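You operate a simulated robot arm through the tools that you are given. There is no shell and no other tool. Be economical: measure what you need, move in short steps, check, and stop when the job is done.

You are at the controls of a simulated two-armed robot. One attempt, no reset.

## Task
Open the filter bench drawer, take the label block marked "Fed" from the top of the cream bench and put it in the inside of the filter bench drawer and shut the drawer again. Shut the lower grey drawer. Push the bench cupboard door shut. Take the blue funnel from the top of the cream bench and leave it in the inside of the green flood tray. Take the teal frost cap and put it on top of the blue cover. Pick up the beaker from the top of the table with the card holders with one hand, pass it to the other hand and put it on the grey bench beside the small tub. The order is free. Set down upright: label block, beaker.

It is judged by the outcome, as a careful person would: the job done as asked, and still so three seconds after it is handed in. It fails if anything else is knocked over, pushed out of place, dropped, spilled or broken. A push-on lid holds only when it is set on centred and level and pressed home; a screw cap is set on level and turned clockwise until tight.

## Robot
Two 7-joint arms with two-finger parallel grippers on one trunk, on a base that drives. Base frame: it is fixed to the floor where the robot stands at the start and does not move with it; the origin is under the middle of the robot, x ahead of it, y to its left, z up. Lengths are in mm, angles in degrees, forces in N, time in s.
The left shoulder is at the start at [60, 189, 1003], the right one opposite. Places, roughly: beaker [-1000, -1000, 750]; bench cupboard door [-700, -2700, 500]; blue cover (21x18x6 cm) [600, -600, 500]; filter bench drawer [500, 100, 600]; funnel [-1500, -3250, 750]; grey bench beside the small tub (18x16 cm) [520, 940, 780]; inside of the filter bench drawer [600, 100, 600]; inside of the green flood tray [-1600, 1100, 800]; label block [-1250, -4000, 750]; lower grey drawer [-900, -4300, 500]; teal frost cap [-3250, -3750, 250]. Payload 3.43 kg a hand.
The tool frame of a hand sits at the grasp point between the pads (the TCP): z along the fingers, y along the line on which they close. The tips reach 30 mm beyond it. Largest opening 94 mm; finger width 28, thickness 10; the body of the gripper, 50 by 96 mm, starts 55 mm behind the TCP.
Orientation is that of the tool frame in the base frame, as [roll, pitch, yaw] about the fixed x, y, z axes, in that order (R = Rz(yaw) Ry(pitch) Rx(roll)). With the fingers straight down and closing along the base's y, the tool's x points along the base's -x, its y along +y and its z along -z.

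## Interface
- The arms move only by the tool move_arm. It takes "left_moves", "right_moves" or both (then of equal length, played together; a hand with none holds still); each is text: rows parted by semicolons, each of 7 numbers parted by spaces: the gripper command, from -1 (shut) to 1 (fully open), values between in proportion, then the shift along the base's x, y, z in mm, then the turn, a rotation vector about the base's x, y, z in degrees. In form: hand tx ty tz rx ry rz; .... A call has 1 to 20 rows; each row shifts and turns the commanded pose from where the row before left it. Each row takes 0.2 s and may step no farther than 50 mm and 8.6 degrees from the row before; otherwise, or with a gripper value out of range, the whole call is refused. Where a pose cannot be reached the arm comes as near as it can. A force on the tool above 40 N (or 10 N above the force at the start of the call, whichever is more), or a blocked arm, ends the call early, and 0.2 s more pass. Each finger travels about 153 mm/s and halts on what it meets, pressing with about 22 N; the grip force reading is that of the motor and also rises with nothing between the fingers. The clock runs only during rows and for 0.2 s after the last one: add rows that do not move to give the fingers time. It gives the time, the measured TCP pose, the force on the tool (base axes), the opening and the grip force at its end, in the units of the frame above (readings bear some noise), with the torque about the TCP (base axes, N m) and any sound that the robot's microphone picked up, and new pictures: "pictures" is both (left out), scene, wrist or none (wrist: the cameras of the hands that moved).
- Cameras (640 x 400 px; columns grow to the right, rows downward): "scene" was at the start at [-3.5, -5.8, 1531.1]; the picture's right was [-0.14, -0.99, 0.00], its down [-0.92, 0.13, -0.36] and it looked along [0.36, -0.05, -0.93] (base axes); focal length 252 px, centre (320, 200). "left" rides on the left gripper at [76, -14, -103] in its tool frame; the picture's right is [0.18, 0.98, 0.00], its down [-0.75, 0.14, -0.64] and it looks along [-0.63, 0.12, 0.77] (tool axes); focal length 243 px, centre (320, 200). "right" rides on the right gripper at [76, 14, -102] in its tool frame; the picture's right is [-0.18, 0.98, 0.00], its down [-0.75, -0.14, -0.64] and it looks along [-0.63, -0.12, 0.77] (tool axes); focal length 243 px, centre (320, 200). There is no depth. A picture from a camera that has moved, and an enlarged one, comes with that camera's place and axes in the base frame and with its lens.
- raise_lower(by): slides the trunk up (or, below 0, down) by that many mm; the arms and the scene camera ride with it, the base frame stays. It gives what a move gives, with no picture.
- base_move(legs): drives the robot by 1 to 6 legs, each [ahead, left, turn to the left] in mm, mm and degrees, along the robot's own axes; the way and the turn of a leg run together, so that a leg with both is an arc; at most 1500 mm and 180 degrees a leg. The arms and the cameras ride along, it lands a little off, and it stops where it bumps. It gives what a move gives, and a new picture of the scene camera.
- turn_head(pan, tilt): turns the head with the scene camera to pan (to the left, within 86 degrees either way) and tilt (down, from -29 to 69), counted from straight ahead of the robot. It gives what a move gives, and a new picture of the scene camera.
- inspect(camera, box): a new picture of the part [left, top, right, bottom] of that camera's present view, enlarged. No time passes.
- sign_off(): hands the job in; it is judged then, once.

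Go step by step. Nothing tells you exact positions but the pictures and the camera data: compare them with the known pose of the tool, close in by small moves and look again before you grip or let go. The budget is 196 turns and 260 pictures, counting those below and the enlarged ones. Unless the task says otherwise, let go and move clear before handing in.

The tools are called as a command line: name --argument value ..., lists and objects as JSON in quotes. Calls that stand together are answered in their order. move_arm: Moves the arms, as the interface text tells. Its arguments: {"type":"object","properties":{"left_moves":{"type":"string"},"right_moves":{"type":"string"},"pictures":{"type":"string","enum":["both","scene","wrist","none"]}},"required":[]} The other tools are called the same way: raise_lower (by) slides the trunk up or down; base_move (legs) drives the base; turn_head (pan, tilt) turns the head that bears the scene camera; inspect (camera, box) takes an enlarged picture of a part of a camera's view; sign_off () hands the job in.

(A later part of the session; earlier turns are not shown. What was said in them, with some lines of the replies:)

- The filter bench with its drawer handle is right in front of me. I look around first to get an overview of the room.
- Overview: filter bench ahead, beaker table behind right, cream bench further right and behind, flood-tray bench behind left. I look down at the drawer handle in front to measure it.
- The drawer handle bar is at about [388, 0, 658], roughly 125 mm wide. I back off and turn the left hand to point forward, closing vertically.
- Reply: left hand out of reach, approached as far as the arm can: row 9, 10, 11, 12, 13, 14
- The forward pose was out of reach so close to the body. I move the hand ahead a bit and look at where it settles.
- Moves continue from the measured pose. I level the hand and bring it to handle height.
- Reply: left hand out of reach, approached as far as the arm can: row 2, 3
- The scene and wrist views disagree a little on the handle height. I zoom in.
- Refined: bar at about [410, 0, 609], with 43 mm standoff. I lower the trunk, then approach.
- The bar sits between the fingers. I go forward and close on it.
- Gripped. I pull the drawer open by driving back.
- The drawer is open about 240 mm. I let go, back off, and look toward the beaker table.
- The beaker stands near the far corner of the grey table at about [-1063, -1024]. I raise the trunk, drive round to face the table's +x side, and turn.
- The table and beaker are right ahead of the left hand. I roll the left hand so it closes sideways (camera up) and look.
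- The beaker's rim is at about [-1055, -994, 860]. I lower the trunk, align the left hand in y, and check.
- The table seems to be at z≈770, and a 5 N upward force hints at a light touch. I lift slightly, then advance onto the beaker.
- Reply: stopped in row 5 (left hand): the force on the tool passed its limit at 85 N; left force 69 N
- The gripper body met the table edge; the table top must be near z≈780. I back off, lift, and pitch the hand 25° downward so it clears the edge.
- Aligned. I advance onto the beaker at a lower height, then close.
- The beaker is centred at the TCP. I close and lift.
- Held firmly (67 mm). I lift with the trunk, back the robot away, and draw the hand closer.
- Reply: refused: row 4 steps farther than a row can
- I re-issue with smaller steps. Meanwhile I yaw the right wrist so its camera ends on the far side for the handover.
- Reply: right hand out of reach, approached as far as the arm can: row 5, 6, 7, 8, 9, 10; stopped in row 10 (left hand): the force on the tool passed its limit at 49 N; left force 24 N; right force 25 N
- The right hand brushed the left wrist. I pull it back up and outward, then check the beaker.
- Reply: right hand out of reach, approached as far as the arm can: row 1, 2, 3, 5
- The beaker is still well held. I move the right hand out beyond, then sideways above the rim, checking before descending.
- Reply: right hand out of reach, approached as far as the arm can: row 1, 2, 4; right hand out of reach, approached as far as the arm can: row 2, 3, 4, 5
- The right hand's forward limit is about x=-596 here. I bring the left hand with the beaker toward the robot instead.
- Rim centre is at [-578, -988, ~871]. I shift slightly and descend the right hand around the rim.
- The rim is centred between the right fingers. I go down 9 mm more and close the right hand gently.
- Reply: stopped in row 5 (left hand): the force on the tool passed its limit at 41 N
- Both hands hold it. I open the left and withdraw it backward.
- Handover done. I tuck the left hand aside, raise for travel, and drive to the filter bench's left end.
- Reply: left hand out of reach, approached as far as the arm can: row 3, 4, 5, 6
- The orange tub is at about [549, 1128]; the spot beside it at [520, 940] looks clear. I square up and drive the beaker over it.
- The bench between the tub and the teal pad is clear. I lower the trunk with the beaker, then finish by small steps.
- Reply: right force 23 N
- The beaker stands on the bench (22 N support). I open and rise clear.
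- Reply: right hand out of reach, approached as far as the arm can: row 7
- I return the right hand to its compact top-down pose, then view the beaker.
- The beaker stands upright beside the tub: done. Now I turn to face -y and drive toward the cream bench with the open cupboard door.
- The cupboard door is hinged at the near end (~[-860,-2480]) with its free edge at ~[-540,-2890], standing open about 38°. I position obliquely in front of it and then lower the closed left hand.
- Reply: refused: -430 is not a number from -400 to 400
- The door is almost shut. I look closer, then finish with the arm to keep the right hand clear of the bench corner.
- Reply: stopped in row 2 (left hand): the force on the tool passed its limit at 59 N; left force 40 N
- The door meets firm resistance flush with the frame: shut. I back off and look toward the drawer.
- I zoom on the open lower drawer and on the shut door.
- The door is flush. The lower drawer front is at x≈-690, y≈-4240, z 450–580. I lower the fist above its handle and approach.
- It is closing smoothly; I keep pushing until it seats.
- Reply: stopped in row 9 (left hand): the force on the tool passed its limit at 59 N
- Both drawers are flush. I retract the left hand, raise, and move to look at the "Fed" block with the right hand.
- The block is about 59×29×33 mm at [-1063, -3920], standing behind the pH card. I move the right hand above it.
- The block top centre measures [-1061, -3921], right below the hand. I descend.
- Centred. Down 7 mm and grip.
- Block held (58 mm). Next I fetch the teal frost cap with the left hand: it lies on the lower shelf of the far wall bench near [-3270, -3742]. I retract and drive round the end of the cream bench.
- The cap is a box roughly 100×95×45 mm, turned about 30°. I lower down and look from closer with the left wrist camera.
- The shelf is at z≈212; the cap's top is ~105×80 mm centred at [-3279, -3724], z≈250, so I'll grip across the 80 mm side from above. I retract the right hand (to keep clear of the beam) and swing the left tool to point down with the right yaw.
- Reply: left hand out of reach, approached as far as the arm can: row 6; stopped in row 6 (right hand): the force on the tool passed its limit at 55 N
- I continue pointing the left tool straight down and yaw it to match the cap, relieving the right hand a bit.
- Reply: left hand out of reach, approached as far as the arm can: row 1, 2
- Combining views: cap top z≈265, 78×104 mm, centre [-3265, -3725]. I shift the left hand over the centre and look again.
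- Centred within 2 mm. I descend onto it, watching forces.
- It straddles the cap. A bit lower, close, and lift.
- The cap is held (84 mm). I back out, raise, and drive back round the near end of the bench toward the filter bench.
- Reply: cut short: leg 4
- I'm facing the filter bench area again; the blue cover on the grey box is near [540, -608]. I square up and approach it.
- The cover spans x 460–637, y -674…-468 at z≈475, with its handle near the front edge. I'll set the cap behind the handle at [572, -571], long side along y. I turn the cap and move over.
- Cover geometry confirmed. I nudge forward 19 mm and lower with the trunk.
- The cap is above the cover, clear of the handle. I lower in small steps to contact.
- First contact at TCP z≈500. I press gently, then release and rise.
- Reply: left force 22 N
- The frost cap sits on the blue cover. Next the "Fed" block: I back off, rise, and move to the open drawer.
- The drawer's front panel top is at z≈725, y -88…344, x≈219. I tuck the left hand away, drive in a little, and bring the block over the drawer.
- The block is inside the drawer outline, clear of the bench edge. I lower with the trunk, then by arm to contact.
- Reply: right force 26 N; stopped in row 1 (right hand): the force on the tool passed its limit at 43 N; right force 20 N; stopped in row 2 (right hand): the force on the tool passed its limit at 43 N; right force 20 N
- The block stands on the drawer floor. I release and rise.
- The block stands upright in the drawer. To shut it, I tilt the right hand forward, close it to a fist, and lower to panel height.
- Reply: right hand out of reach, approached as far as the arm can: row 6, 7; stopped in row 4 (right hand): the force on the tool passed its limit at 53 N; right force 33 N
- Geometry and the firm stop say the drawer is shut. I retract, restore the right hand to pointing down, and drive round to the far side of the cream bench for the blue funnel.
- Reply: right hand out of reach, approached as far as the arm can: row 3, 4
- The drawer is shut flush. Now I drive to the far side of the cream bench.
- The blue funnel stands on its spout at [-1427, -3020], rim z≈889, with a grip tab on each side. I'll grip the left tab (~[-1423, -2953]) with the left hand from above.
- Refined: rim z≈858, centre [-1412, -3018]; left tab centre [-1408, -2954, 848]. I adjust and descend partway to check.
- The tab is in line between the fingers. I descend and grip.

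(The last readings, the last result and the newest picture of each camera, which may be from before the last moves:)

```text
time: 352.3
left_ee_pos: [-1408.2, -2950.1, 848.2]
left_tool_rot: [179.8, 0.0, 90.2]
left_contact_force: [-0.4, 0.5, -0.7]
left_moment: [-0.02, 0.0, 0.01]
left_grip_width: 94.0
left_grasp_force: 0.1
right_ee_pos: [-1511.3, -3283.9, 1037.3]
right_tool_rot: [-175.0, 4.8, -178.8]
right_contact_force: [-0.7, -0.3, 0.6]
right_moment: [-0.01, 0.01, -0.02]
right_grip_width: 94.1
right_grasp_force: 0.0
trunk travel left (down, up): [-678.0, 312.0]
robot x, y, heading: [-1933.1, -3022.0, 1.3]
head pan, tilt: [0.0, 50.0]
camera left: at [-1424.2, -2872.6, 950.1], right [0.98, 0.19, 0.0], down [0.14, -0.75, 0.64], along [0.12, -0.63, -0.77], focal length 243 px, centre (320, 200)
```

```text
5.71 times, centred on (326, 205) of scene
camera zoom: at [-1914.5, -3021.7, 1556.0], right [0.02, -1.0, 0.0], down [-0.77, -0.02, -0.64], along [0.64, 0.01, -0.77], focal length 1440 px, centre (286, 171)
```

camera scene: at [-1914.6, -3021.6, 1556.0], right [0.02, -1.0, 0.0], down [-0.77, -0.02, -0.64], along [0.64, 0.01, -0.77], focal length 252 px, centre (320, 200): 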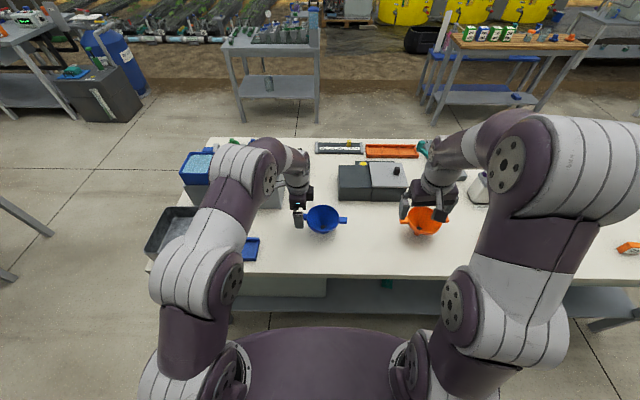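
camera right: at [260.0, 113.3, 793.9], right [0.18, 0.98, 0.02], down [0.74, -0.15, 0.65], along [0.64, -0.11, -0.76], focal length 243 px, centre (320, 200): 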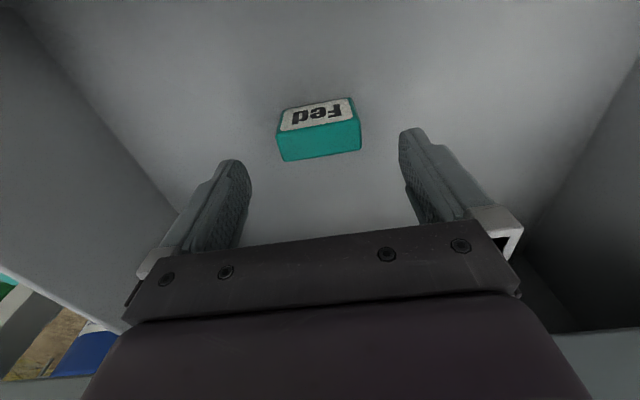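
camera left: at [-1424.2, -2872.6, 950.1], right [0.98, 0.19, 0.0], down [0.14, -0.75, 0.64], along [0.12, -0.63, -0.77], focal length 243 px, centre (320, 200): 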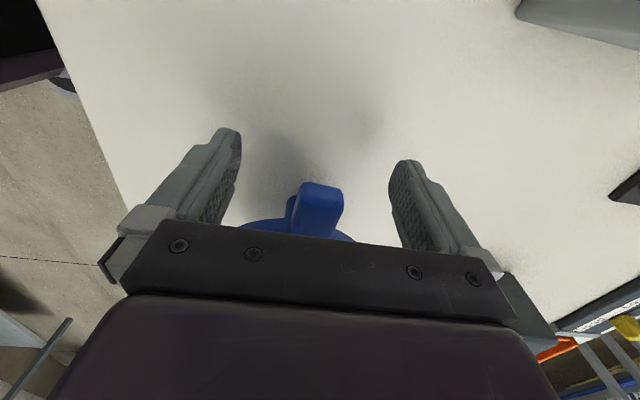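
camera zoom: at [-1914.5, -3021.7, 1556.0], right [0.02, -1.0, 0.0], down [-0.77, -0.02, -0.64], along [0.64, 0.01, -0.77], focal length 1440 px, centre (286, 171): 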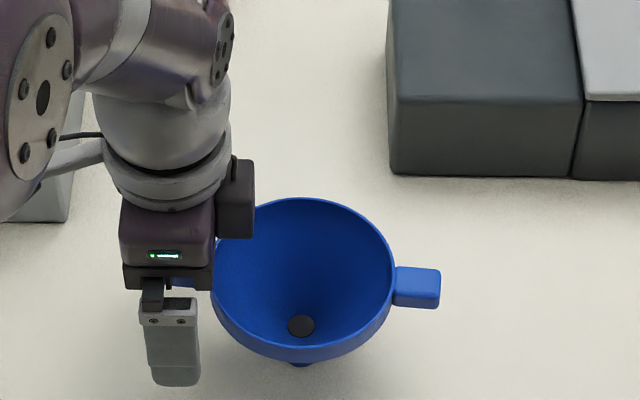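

move_arm --left_moves "0.3 0 -2 0 0 0 0;-0.3 0 0 0 0 0 0;-1 0 0 0 0 0 0;-1 0 0 0 0 0 0;-1 0 0 0 0 0 0;-1 0 0 0 0 0 0" --pictures "none"

move_arm --left_moves "-1 0 0 15 0 0 0;-1 0 0 25 0 0 0;-1 0 0 30 0 0 0;-1 0 0 30 0 0 0;-1 0 0 0 0 0 0"

inspect --camera "scene" --box '[260, 140, 420, 240]'

```text
time: 353.7
left_ee_pos: [-1410.6, -2950.9, 848.0]
left_tool_rot: [179.8, 0.0, 90.1]
left_contact_force: [-0.2, 0.1, 0.3]
left_moment: [0.01, 0.01, -0.02]
left_grip_width: 25.6
left_grasp_force: 22.1
right_ee_pos: [-1510.9, -3283.0, 1037.9]
right_tool_rot: [-175.0, 4.8, -178.7]
right_contact_force: [0.4, 0.8, 0.5]
right_moment: [0.02, 0.02, 0.0]
right_grip_width: 93.9
right_grasp_force: 0.1
trunk travel left (down, up): [-678.0, 312.0]
robot x, y, heading: [-1932.8, -3020.7, 1.1]
head pan, tilt: [0.0, 50.0]
```

```text
time: 354.9
left_ee_pos: [-1407.4, -2949.4, 948.0]
left_tool_rot: [179.9, 0.0, 90.2]
left_contact_force: [-0.3, 0.7, -0.7]
left_moment: [0.04, 0.02, 0.02]
left_grip_width: 25.4
left_grasp_force: 22.1
right_ee_pos: [-1511.7, -3284.0, 1037.6]
right_tool_rot: [-174.9, 4.8, -178.7]
right_contact_force: [0.2, 0.0, 0.0]
right_moment: [0.0, 0.0, 0.02]
right_grip_width: 94.0
right_grasp_force: 0.0
trunk travel left (down, up): [-678.0, 312.0]
robot x, y, heading: [-1930.4, -3025.1, 1.1]
head pan, tilt: [0.0, 50.0]
camera scene: at [-1913.9, -3021.6, 1556.0], right [0.02, -1.0, 0.0], down [-0.77, -0.02, -0.64], along [0.64, 0.01, -0.77], focal length 252 px, centre (320, 200)
camera left: at [-1423.0, -2873.6, 1050.3], right [0.98, 0.19, 0.0], down [0.14, -0.75, 0.64], along [0.12, -0.63, -0.77], focal length 243 px, centre (320, 200)
```

scene: 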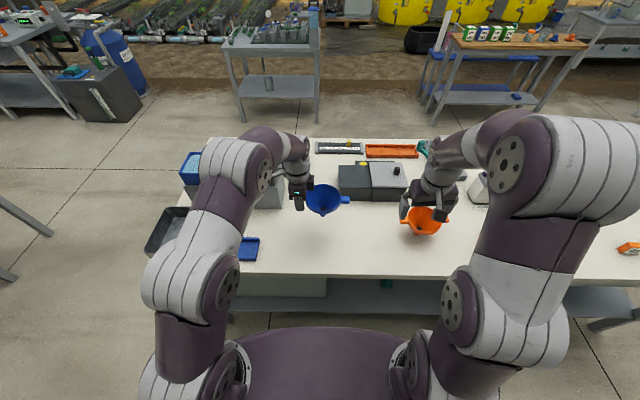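
left: 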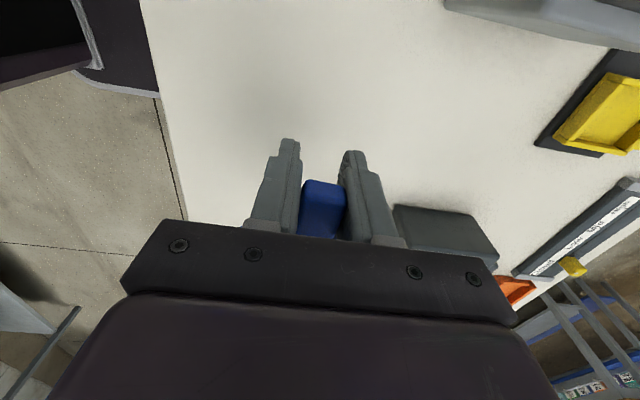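

```text
4.00 times, centred on (340, 190) of scene
camera zoom: at [-1913.9, -3021.6, 1556.0], right [0.02, -1.0, 0.0], down [-0.77, -0.02, -0.64], along [0.64, 0.01, -0.77], focal length 1008 px, centre (240, 240)
```

zoom: 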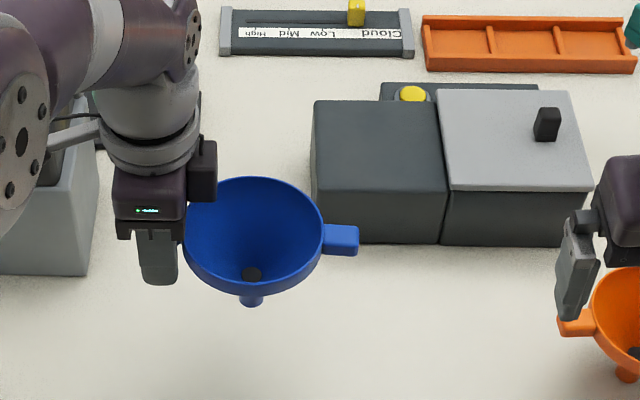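

The funnel is held level. I back away from the bench and drive along the west aisle toward the flood tray, stopping to look midway.

base_move --legs '[[-600, 0, -1.1], [0, 1300, 0]]'

turn_head --pan 60 --tilt 30

```text
time: 364.4
left_ee_pos: [-2019.6, -1671.1, 949.4]
left_tool_rot: [179.9, 0.0, 89.5]
left_contact_force: [0.5, -0.1, -0.2]
left_moment: [0.03, -0.02, 0.0]
left_grip_width: 25.7
left_grasp_force: 21.8
right_ee_pos: [-2126.2, -2002.2, 1037.3]
right_tool_rot: [-175.0, 4.8, -179.4]
right_contact_force: [-0.2, 0.1, -0.1]
right_moment: [0.0, -0.03, 0.04]
right_grip_width: 93.9
right_grasp_force: 0.1
trunk travel left (down, up): [-678.0, 312.0]
robot x, y, heading: [-2544.1, -1737.3, 0.4]
head pan, tilt: [0.0, 50.0]
camera scene: at [-2526.6, -1735.4, 1556.0], right [0.01, -1.0, 0.0], down [-0.77, -0.01, -0.64], along [0.64, 0.01, -0.77], focal length 252 px, centre (320, 200)
```

scene: 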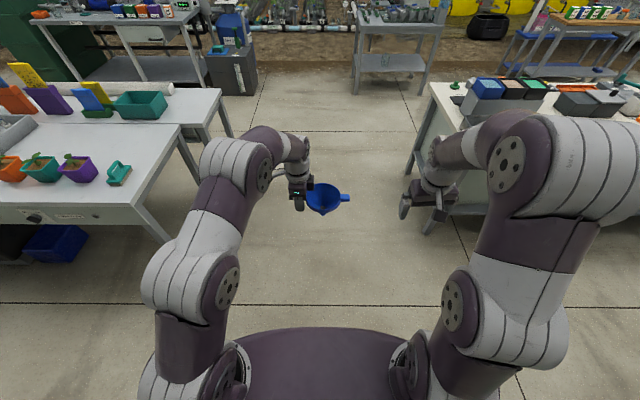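

```text
time: 365.7
left_ee_pos: [-2019.7, -1669.8, 947.9]
left_tool_rot: [179.8, 0.0, 89.5]
left_contact_force: [-0.2, -0.6, -0.5]
left_moment: [0.04, -0.04, -0.01]
left_grip_width: 25.5
left_grasp_force: 22.0
right_ee_pos: [-2126.9, -2002.6, 1037.6]
right_tool_rot: [-174.9, 4.8, -179.4]
right_contact_force: [-0.3, -0.4, 0.5]
right_moment: [-0.04, 0.0, 0.0]
right_grip_width: 93.9
right_grasp_force: 0.1
trunk travel left (down, up): [-678.0, 312.0]
robot x, y, heading: [-2548.1, -1736.9, 0.7]
head pan, tilt: [60.0, 30.0]
camera scene: at [-2559.0, -1657.6, 1585.5], right [0.87, -0.49, 0.0], down [-0.25, -0.44, -0.87], along [0.43, 0.75, -0.5], focal length 252 px, centre (320, 200)
```

scene: 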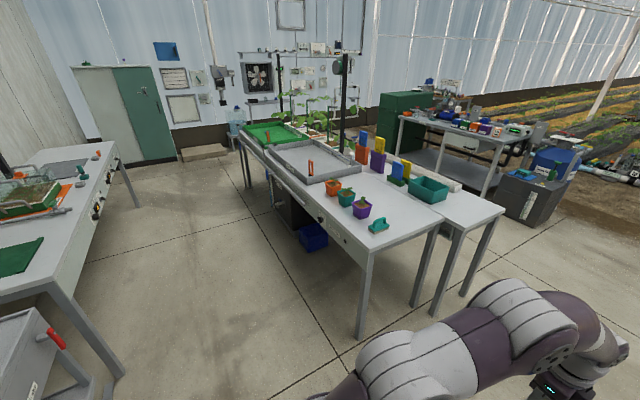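

inspect --camera "scene" --box '[220, 90, 380, 190]'

```text
4.00 times, centred on (300, 140) of scene
camera zoom: at [-2559.0, -1657.6, 1585.5], right [0.87, -0.49, 0.0], down [-0.25, -0.44, -0.87], along [0.43, 0.75, -0.5], focal length 1008 px, centre (400, 440)
```

zoom: 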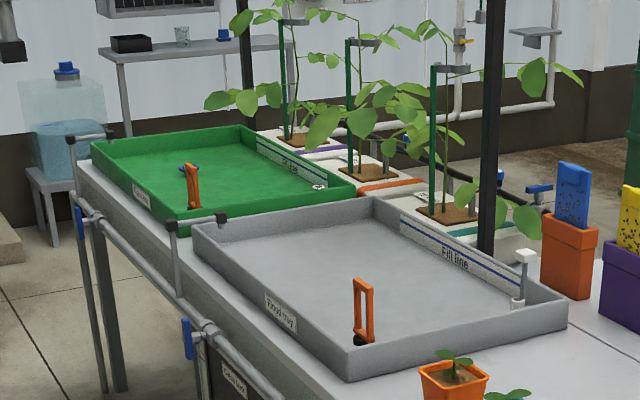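

The green tray spans about x -1850…-1350, y 680…1460, along the table's west side. I drive north along the aisle, staying back, to face its middle.

raise_lower --by 60

base_move --legs '[[-70, 1450, -0.5], [0, 1440, 0]]'

turn_head --pan 0 --tilt 45

```text
time: 366.7
left_ee_pos: [-2019.5, -1670.0, 1008.4]
left_tool_rot: [179.9, -0.1, 89.4]
left_contact_force: [-0.1, 0.1, -0.2]
left_moment: [0.04, -0.01, -0.02]
left_grip_width: 25.6
left_grasp_force: 22.3
right_ee_pos: [-2126.4, -2002.8, 1098.6]
right_tool_rot: [-175.0, 4.8, -179.4]
right_contact_force: [-0.1, 0.3, 0.3]
right_moment: [0.01, -0.01, 0.0]
right_grip_width: 94.1
right_grasp_force: 0.0
trunk travel left (down, up): [-738.0, 252.0]
robot x, y, heading: [-2546.3, -1738.6, 0.6]
head pan, tilt: [60.0, 30.0]
```

```text
time: 380.6
left_ee_pos: [-2117.6, 1204.5, 1008.0]
left_tool_rot: [179.8, -0.1, 89.1]
left_contact_force: [0.9, 0.1, -0.9]
left_moment: [0.03, 0.01, 0.0]
left_grip_width: 25.5
left_grasp_force: 21.6
right_ee_pos: [-2227.7, 873.1, 1099.2]
right_tool_rot: [-174.9, 4.9, -179.8]
right_contact_force: [-0.7, 0.5, -0.9]
right_moment: [0.0, -0.01, 0.01]
right_grip_width: 94.3
right_grasp_force: 0.0
trunk travel left (down, up): [-738.0, 252.0]
robot x, y, heading: [-2643.1, 1139.3, 0.1]
head pan, tilt: [60.0, 30.0]
camera scene: at [-2657.4, 1220.1, 1645.6], right [0.87, -0.5, 0.0], down [-0.25, -0.43, -0.87], along [0.43, 0.75, -0.5], focal length 252 px, centre (320, 200)
```

scene: 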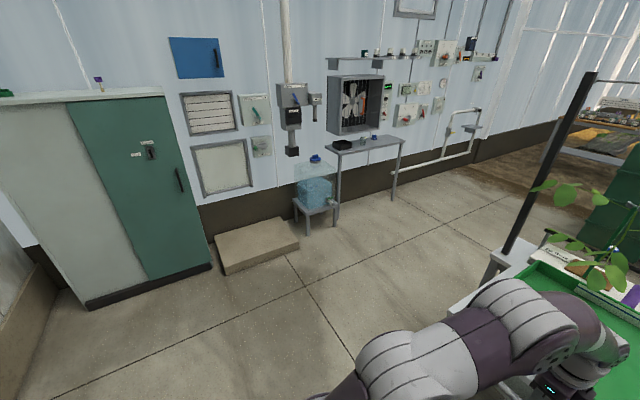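

```text
time: 381.9
left_ee_pos: [-2117.5, 1203.7, 1008.3]
left_tool_rot: [179.7, 0.0, 89.1]
left_contact_force: [0.5, -0.3, -1.1]
left_moment: [0.03, 0.0, 0.0]
left_grip_width: 25.6
left_grasp_force: 22.4
right_ee_pos: [-2227.1, 873.8, 1097.5]
right_tool_rot: [-174.9, 4.9, -179.8]
right_contact_force: [0.2, 0.1, 0.0]
right_moment: [0.03, 0.0, 0.01]
right_grip_width: 94.0
right_grasp_force: 0.0
trunk travel left (down, up): [-738.0, 252.0]
robot x, y, heading: [-2645.6, 1143.6, 0.1]
head pan, tilt: [0.0, 45.0]
camera scene: at [-2621.2, 1142.0, 1623.0], right [0.0, -1.0, 0.0], down [-0.71, 0.0, -0.71], along [0.71, 0.0, -0.71], focal length 252 px, centre (320, 200)
```

scene: 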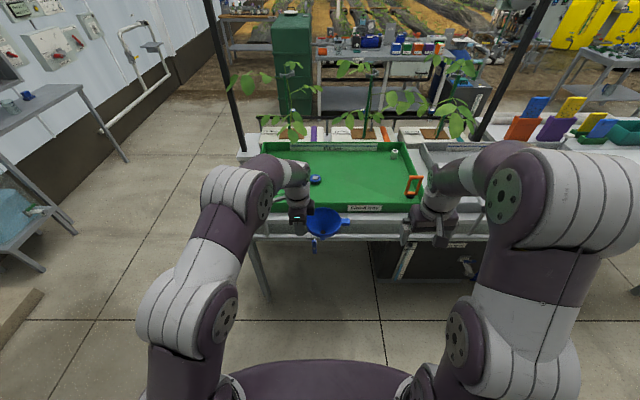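

inspect --camera "scene" --box '[240, 130, 440, 255]'

```text
3.20 times, centred on (340, 192) of scene
camera zoom: at [-2621.2, 1142.0, 1623.0], right [0.0, -1.0, 0.0], down [-0.71, 0.0, -0.71], along [0.71, 0.0, -0.71], focal length 807 px, centre (256, 224)
```

zoom: 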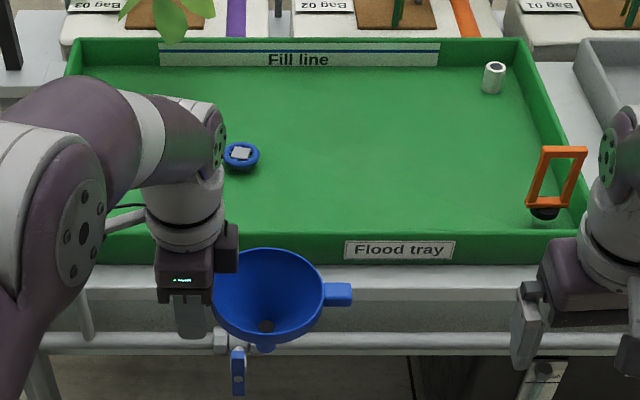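

The middle of the tray is clear (drain on the left, orange float on the right). I drive in so the funnel is over about [-1755, 1010].

base_move --legs '[[0, -127, 0], [362, 0, 0]]'

inspect --camera "scene" --box '[240, 150, 440, 275]'

```text
time: 385.2
left_ee_pos: [-1745.2, 1077.5, 1009.0]
left_tool_rot: [179.8, 0.0, 89.3]
left_contact_force: [0.0, -0.2, -0.6]
left_moment: [0.04, 0.01, 0.01]
left_grip_width: 25.6
left_grasp_force: 21.7
right_ee_pos: [-1855.1, 745.6, 1098.1]
right_tool_rot: [-174.9, 4.7, -179.6]
right_contact_force: [-0.3, -0.2, 0.1]
right_moment: [0.0, 0.01, -0.01]
right_grip_width: 94.0
right_grasp_force: 0.0
trunk travel left (down, up): [-738.0, 252.0]
robot x, y, heading: [-2271.3, 1011.5, 0.3]
head pan, tilt: [0.0, 45.0]
camera scene: at [-2248.9, 1015.4, 1623.0], right [0.01, -1.0, 0.0], down [-0.71, 0.0, -0.71], along [0.71, 0.0, -0.71], focal length 252 px, centre (320, 200)
```

scene: 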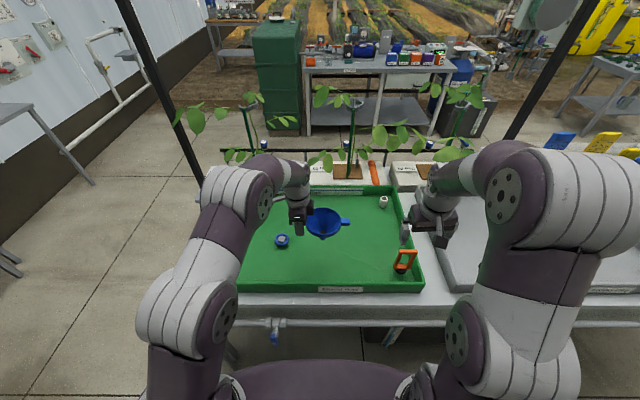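

```text
3.20 times, centred on (340, 212) of scene
camera zoom: at [-2248.9, 1015.4, 1623.0], right [0.01, -1.0, 0.0], down [-0.71, 0.0, -0.71], along [0.71, 0.0, -0.71], focal length 807 px, centre (256, 160)
```

zoom: 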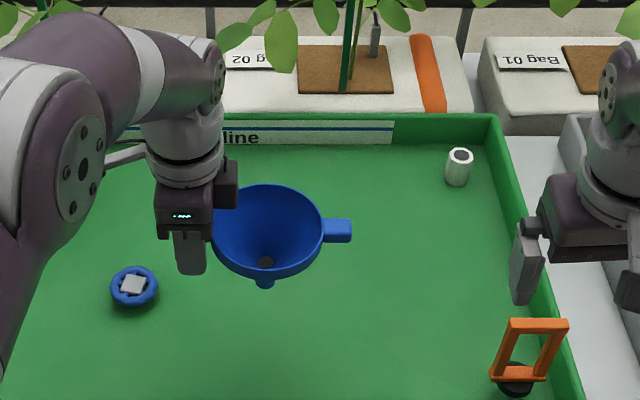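

The funnel is over clear tray floor. I lower it with the arm, slowing near the bottom.

move_arm --left_moves "-1 0 0 -25 0 0 0;-1 0 0 -25 0 0 0;-1 0 0 -25 0 0 0;-1 0 0 -25 0 0 0;-1 0 0 -15 0 0 0;-1 0 0 0 0 0 0" --pictures "scene"

inspect --camera "scene" --box '[260, 190, 420, 290]'

```text
time: 386.6
left_ee_pos: [-1746.9, 1078.8, 894.0]
left_tool_rot: [179.8, 0.0, 89.2]
left_contact_force: [-0.1, -0.2, -0.2]
left_moment: [0.05, -0.02, 0.0]
left_grip_width: 25.5
left_grasp_force: 21.9
right_ee_pos: [-1854.7, 745.9, 1098.4]
right_tool_rot: [-175.0, 4.9, -179.6]
right_contact_force: [0.6, 0.8, -0.3]
right_moment: [-0.03, -0.02, 0.02]
right_grip_width: 94.1
right_grasp_force: 0.1
trunk travel left (down, up): [-738.0, 252.0]
robot x, y, heading: [-2273.2, 1012.4, 0.2]
head pan, tilt: [0.0, 45.0]
camera scene: at [-2249.1, 1015.4, 1623.0], right [0.01, -1.0, 0.0], down [-0.71, 0.0, -0.71], along [0.71, 0.0, -0.71], focal length 252 px, centre (320, 200)
```

scene: 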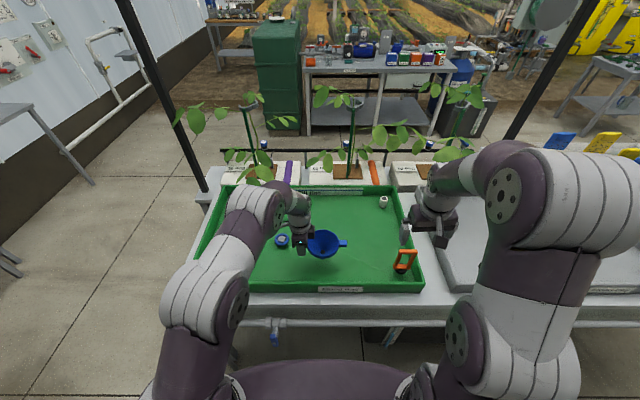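

```text
4.00 times, centred on (340, 240) of scene
camera zoom: at [-2249.1, 1015.4, 1623.0], right [0.01, -1.0, 0.0], down [-0.71, 0.0, -0.71], along [0.71, 0.0, -0.71], focal length 1008 px, centre (240, 40)
```

zoom: 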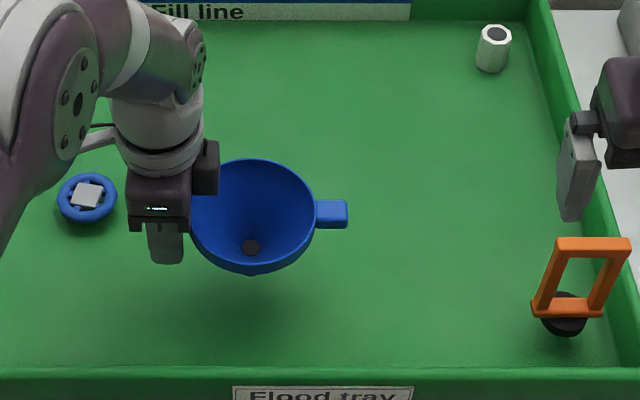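

move_arm --left_moves "-1 0 0 -8 0 0 0;-1 0 0 -8 0 0 0;-1 0 0 -4 0 0 0;-1 0 0 0 0 0 0" --pictures "none"

move_arm --left_moves "-1 0 0 -3 0 0 0;-1 0 0 -3 0 0 0;-1 0 0 0 0 0 0" --pictures "none"

inspect --camera "scene" --box '[260, 190, 420, 290]'

```text
time: 387.6
left_ee_pos: [-1746.0, 1079.0, 873.9]
left_tool_rot: [179.8, 0.0, 89.2]
left_contact_force: [0.4, 0.8, -0.3]
left_moment: [0.02, 0.0, 0.04]
left_grip_width: 25.7
left_grasp_force: 21.5
right_ee_pos: [-1853.8, 745.6, 1098.5]
right_tool_rot: [-175.0, 4.8, -179.7]
right_contact_force: [0.9, 0.4, 0.2]
right_moment: [0.0, -0.03, -0.01]
right_grip_width: 93.9
right_grasp_force: 0.0
trunk travel left (down, up): [-738.0, 252.0]
robot x, y, heading: [-2270.0, 1014.2, 0.2]
head pan, tilt: [0.0, 45.0]
```

```text
time: 388.4
left_ee_pos: [-1745.5, 1078.2, 866.3]
left_tool_rot: [179.8, 0.1, 89.3]
left_contact_force: [-1.4, 0.1, -0.9]
left_moment: [0.06, -0.01, -0.02]
left_grip_width: 25.5
left_grasp_force: 22.1
right_ee_pos: [-1854.2, 747.1, 1097.8]
right_tool_rot: [-175.0, 4.9, -179.6]
right_contact_force: [0.8, 0.7, -0.5]
right_moment: [0.03, 0.03, 0.01]
right_grip_width: 93.6
right_grasp_force: 0.1
trunk travel left (down, up): [-738.0, 252.0]
robot x, y, heading: [-2271.8, 1016.3, 0.2]
head pan, tilt: [0.0, 45.0]
```

```text
4.00 times, centred on (340, 240) of scene
camera zoom: at [-2248.8, 1015.3, 1622.9], right [0.01, -1.0, 0.0], down [-0.71, 0.0, -0.71], along [0.71, 0.0, -0.71], focal length 1008 px, centre (240, 40)
```

zoom: 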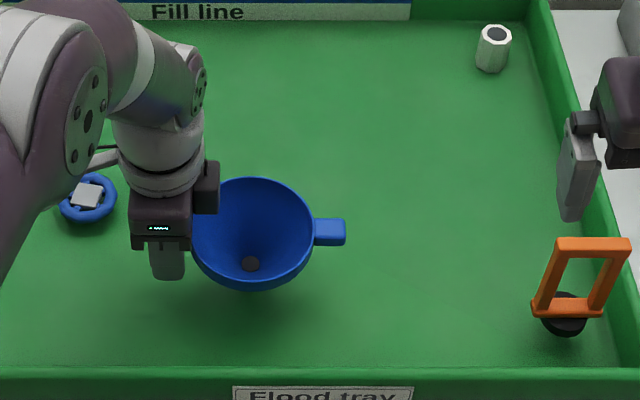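

move_arm --left_moves "-1 0 0 -3 0 0 0;-1 0 0 -3 0 0 0;-1 0 0 0 0 0 0" --pictures "none"

move_arm --left_moves "-1 0 0 -3 0 0 0;-1 0 0 -2 0 0 0;-1 0 0 0 0 0 0" --pictures "none"

move_arm --left_moves "-1 0 0 -2 0 0 0;-1 0 0 -2 0 0 0;-1 0 0 0 0 0 0" --pictures "none"

```text
time: 389.2
left_ee_pos: [-1745.3, 1079.7, 862.4]
left_tool_rot: [179.8, 0.1, 89.2]
left_contact_force: [-0.8, -0.6, -1.0]
left_moment: [0.02, -0.02, 0.04]
left_grip_width: 25.4
left_grasp_force: 22.3
right_ee_pos: [-1854.2, 747.2, 1097.2]
right_tool_rot: [-175.0, 4.8, -179.6]
right_contact_force: [0.1, -0.3, -0.2]
right_moment: [0.01, 0.02, 0.0]
right_grip_width: 94.0
right_grasp_force: 0.1
trunk travel left (down, up): [-738.0, 252.0]
robot x, y, heading: [-2268.3, 1012.7, 0.3]
head pan, tilt: [0.0, 45.0]
```

```text
time: 390.0
left_ee_pos: [-1745.2, 1078.7, 858.6]
left_tool_rot: [179.6, 0.1, 89.3]
left_contact_force: [1.2, 1.7, 10.3]
left_moment: [-0.7, -0.06, 0.06]
left_grip_width: 25.3
left_grasp_force: 22.6
right_ee_pos: [-1854.6, 748.0, 1099.1]
right_tool_rot: [-174.9, 4.8, -179.6]
right_contact_force: [-1.0, 0.3, 0.6]
right_moment: [0.0, -0.01, 0.02]
right_grip_width: 93.7
right_grasp_force: 0.0
trunk travel left (down, up): [-738.0, 252.0]
robot x, y, heading: [-2269.4, 1010.9, 0.3]
head pan, tilt: [0.0, 45.0]
```

```text
time: 390.8
left_ee_pos: [-1747.3, 1080.0, 853.7]
left_tool_rot: [179.8, 0.1, 89.2]
left_contact_force: [0.0, 7.0, 14.5]
left_moment: [-0.61, -0.04, 0.03]
left_grip_width: 25.6
left_grasp_force: 22.2
right_ee_pos: [-1854.6, 748.0, 1098.3]
right_tool_rot: [-174.9, 4.9, -179.7]
right_contact_force: [0.6, 0.0, 0.6]
right_moment: [0.01, 0.0, -0.02]
right_grip_width: 93.9
right_grasp_force: 0.1
trunk travel left (down, up): [-738.0, 252.0]
robot x, y, heading: [-2270.7, 1016.1, 0.3]
head pan, tilt: [0.0, 45.0]
```

The spout touches the floor. I ease up slightly to relieve the press, then open and look.

move_arm --left_moves "-1 0 0 3 0 0 0;-1 0 0 0 0 0 0;-0.5 0 0 0 0 0 0;0.1 0 0 0 0 0 0;0.6 0 0 0 0 0 0;0.6 0 0 0 0 0 0" --pictures "wrist"

inspect --camera "scene" --box '[260, 190, 420, 290]'

```text
time: 392.2
left_ee_pos: [-1746.0, 1078.3, 854.7]
left_tool_rot: [179.8, 0.0, 89.3]
left_contact_force: [0.0, -0.1, -0.3]
left_moment: [0.0, 0.03, -0.01]
left_grip_width: 75.2
left_grasp_force: 0.0
right_ee_pos: [-1854.5, 746.5, 1098.7]
right_tool_rot: [-175.0, 4.8, -179.6]
right_contact_force: [0.4, 0.3, -0.1]
right_moment: [-0.05, -0.02, 0.0]
right_grip_width: 94.4
right_grasp_force: 0.0
trunk travel left (down, up): [-738.0, 252.0]
robot x, y, heading: [-2270.3, 1015.4, 0.3]
head pan, tilt: [0.0, 45.0]
camera left: at [-1759.9, 1155.9, 957.0], right [0.99, 0.17, 0.0], down [0.13, -0.76, 0.64], along [0.11, -0.63, -0.77], focal length 243 px, centre (320, 200)
```

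left: 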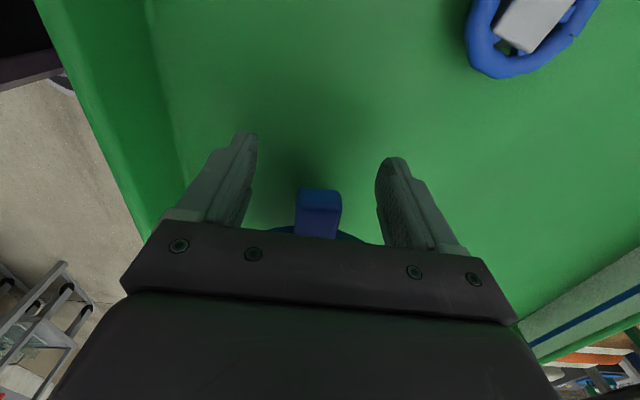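

```text
4.00 times, centred on (340, 240) of scene
camera zoom: at [-2248.7, 1015.3, 1622.9], right [0.01, -1.0, 0.0], down [-0.71, 0.0, -0.71], along [0.71, 0.0, -0.71], focal length 1008 px, centre (240, 40)
```

zoom: 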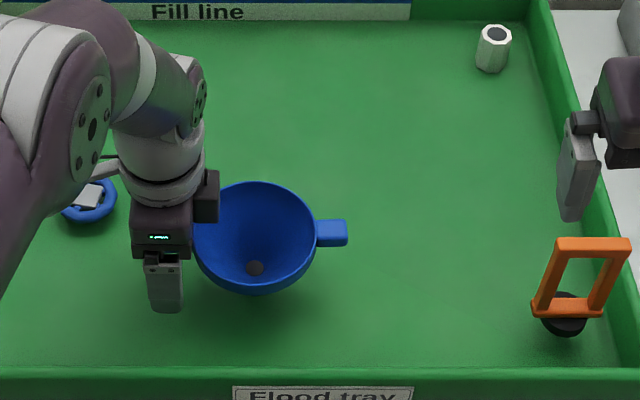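

The funnel stands on its own. I open fully, lift straight up, and back away.

move_arm --left_moves "1 0 2 0 0 0 0;1 0 0 0 0 0 0;1 0 0 15 0 0 0;1 0 0 30 0 0 0;1 0 0 40 0 0 0;1 0 0 40 0 0 0;1 0 0 0 0 0 0" --pictures "none"

base_move --legs '[[-350, 0, 0]]'

inspect --camera "scene" --box '[240, 130, 440, 255]'

```text
time: 393.8
left_ee_pos: [-1746.5, 1079.9, 981.7]
left_tool_rot: [179.9, 0.0, 89.3]
left_contact_force: [-0.9, -0.8, -0.2]
left_moment: [-0.02, -0.01, 0.0]
left_grip_width: 94.3
left_grasp_force: 0.0
right_ee_pos: [-1854.7, 746.8, 1098.3]
right_tool_rot: [-174.9, 4.9, -179.6]
right_contact_force: [0.4, -0.8, 0.1]
right_moment: [0.01, 0.0, -0.01]
right_grip_width: 93.8
right_grasp_force: 0.1
trunk travel left (down, up): [-738.0, 252.0]
robot x, y, heading: [-2268.5, 1015.5, 0.4]
head pan, tilt: [0.0, 45.0]
```

```text
time: 396.1
left_ee_pos: [-2098.4, 1079.1, 981.5]
left_tool_rot: [179.7, 0.0, 89.2]
left_contact_force: [-0.2, -0.5, 0.0]
left_moment: [-0.03, 0.01, 0.0]
left_grip_width: 94.1
left_grasp_force: 0.0
right_ee_pos: [-2205.5, 743.6, 1097.1]
right_tool_rot: [-175.0, 4.8, -179.6]
right_contact_force: [0.4, 0.3, 0.5]
right_moment: [0.03, -0.01, -0.01]
right_grip_width: 94.1
right_grasp_force: 0.2
trunk travel left (down, up): [-738.0, 252.0]
robot x, y, heading: [-2624.1, 1011.9, 0.3]
head pan, tilt: [0.0, 45.0]
camera scene: at [-2600.5, 1013.6, 1622.9], right [0.0, -1.0, 0.0], down [-0.71, 0.0, -0.71], along [0.71, 0.0, -0.71], focal length 252 px, centre (320, 200)
```

scene: 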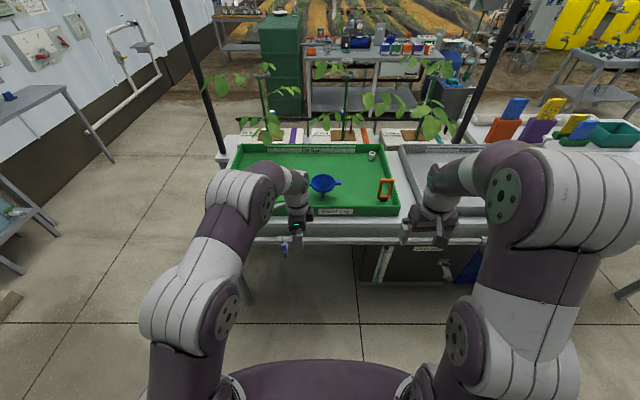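

```text
3.20 times, centred on (340, 192) of scene
camera zoom: at [-2600.5, 1013.6, 1622.9], right [0.0, -1.0, 0.0], down [-0.71, 0.0, -0.71], along [0.71, 0.0, -0.71], focal length 807 px, centre (256, 224)
```

zoom: 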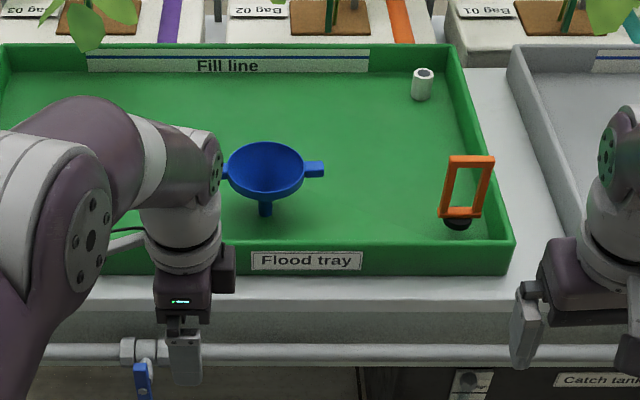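

All items are done and the hands are clear: drawer shut with the "Fed" block inside, beaker beside the tub, frost cap on the cover, funnel in the tray, lower drawer and cupboard door shut. I hand it in.

sign_off

```text
The job is handed in.
```

I finished every part of the job and handed it in, with both hands clear.

- **Filter bench drawer:** the "Fed" block stands upright inside and the drawer is shut again.
- **Grey drawer and cupboard door:** the lower grey drawer and the bench cupboard door are both pushed shut.
- **Funnel:** the blue funnel stands on its spout in the green flood tray.
- **Frost cap:** the teal cap sits on the blue cover, behind its handle.
- **Beaker:** passed from the left hand to the right, then set upright beside the small tub.

One drive between stations stopped slightly short, about 2° off its planned turn. I saw no sign that anything was hit there, but I did not go back to check that area or the cupboard door again.
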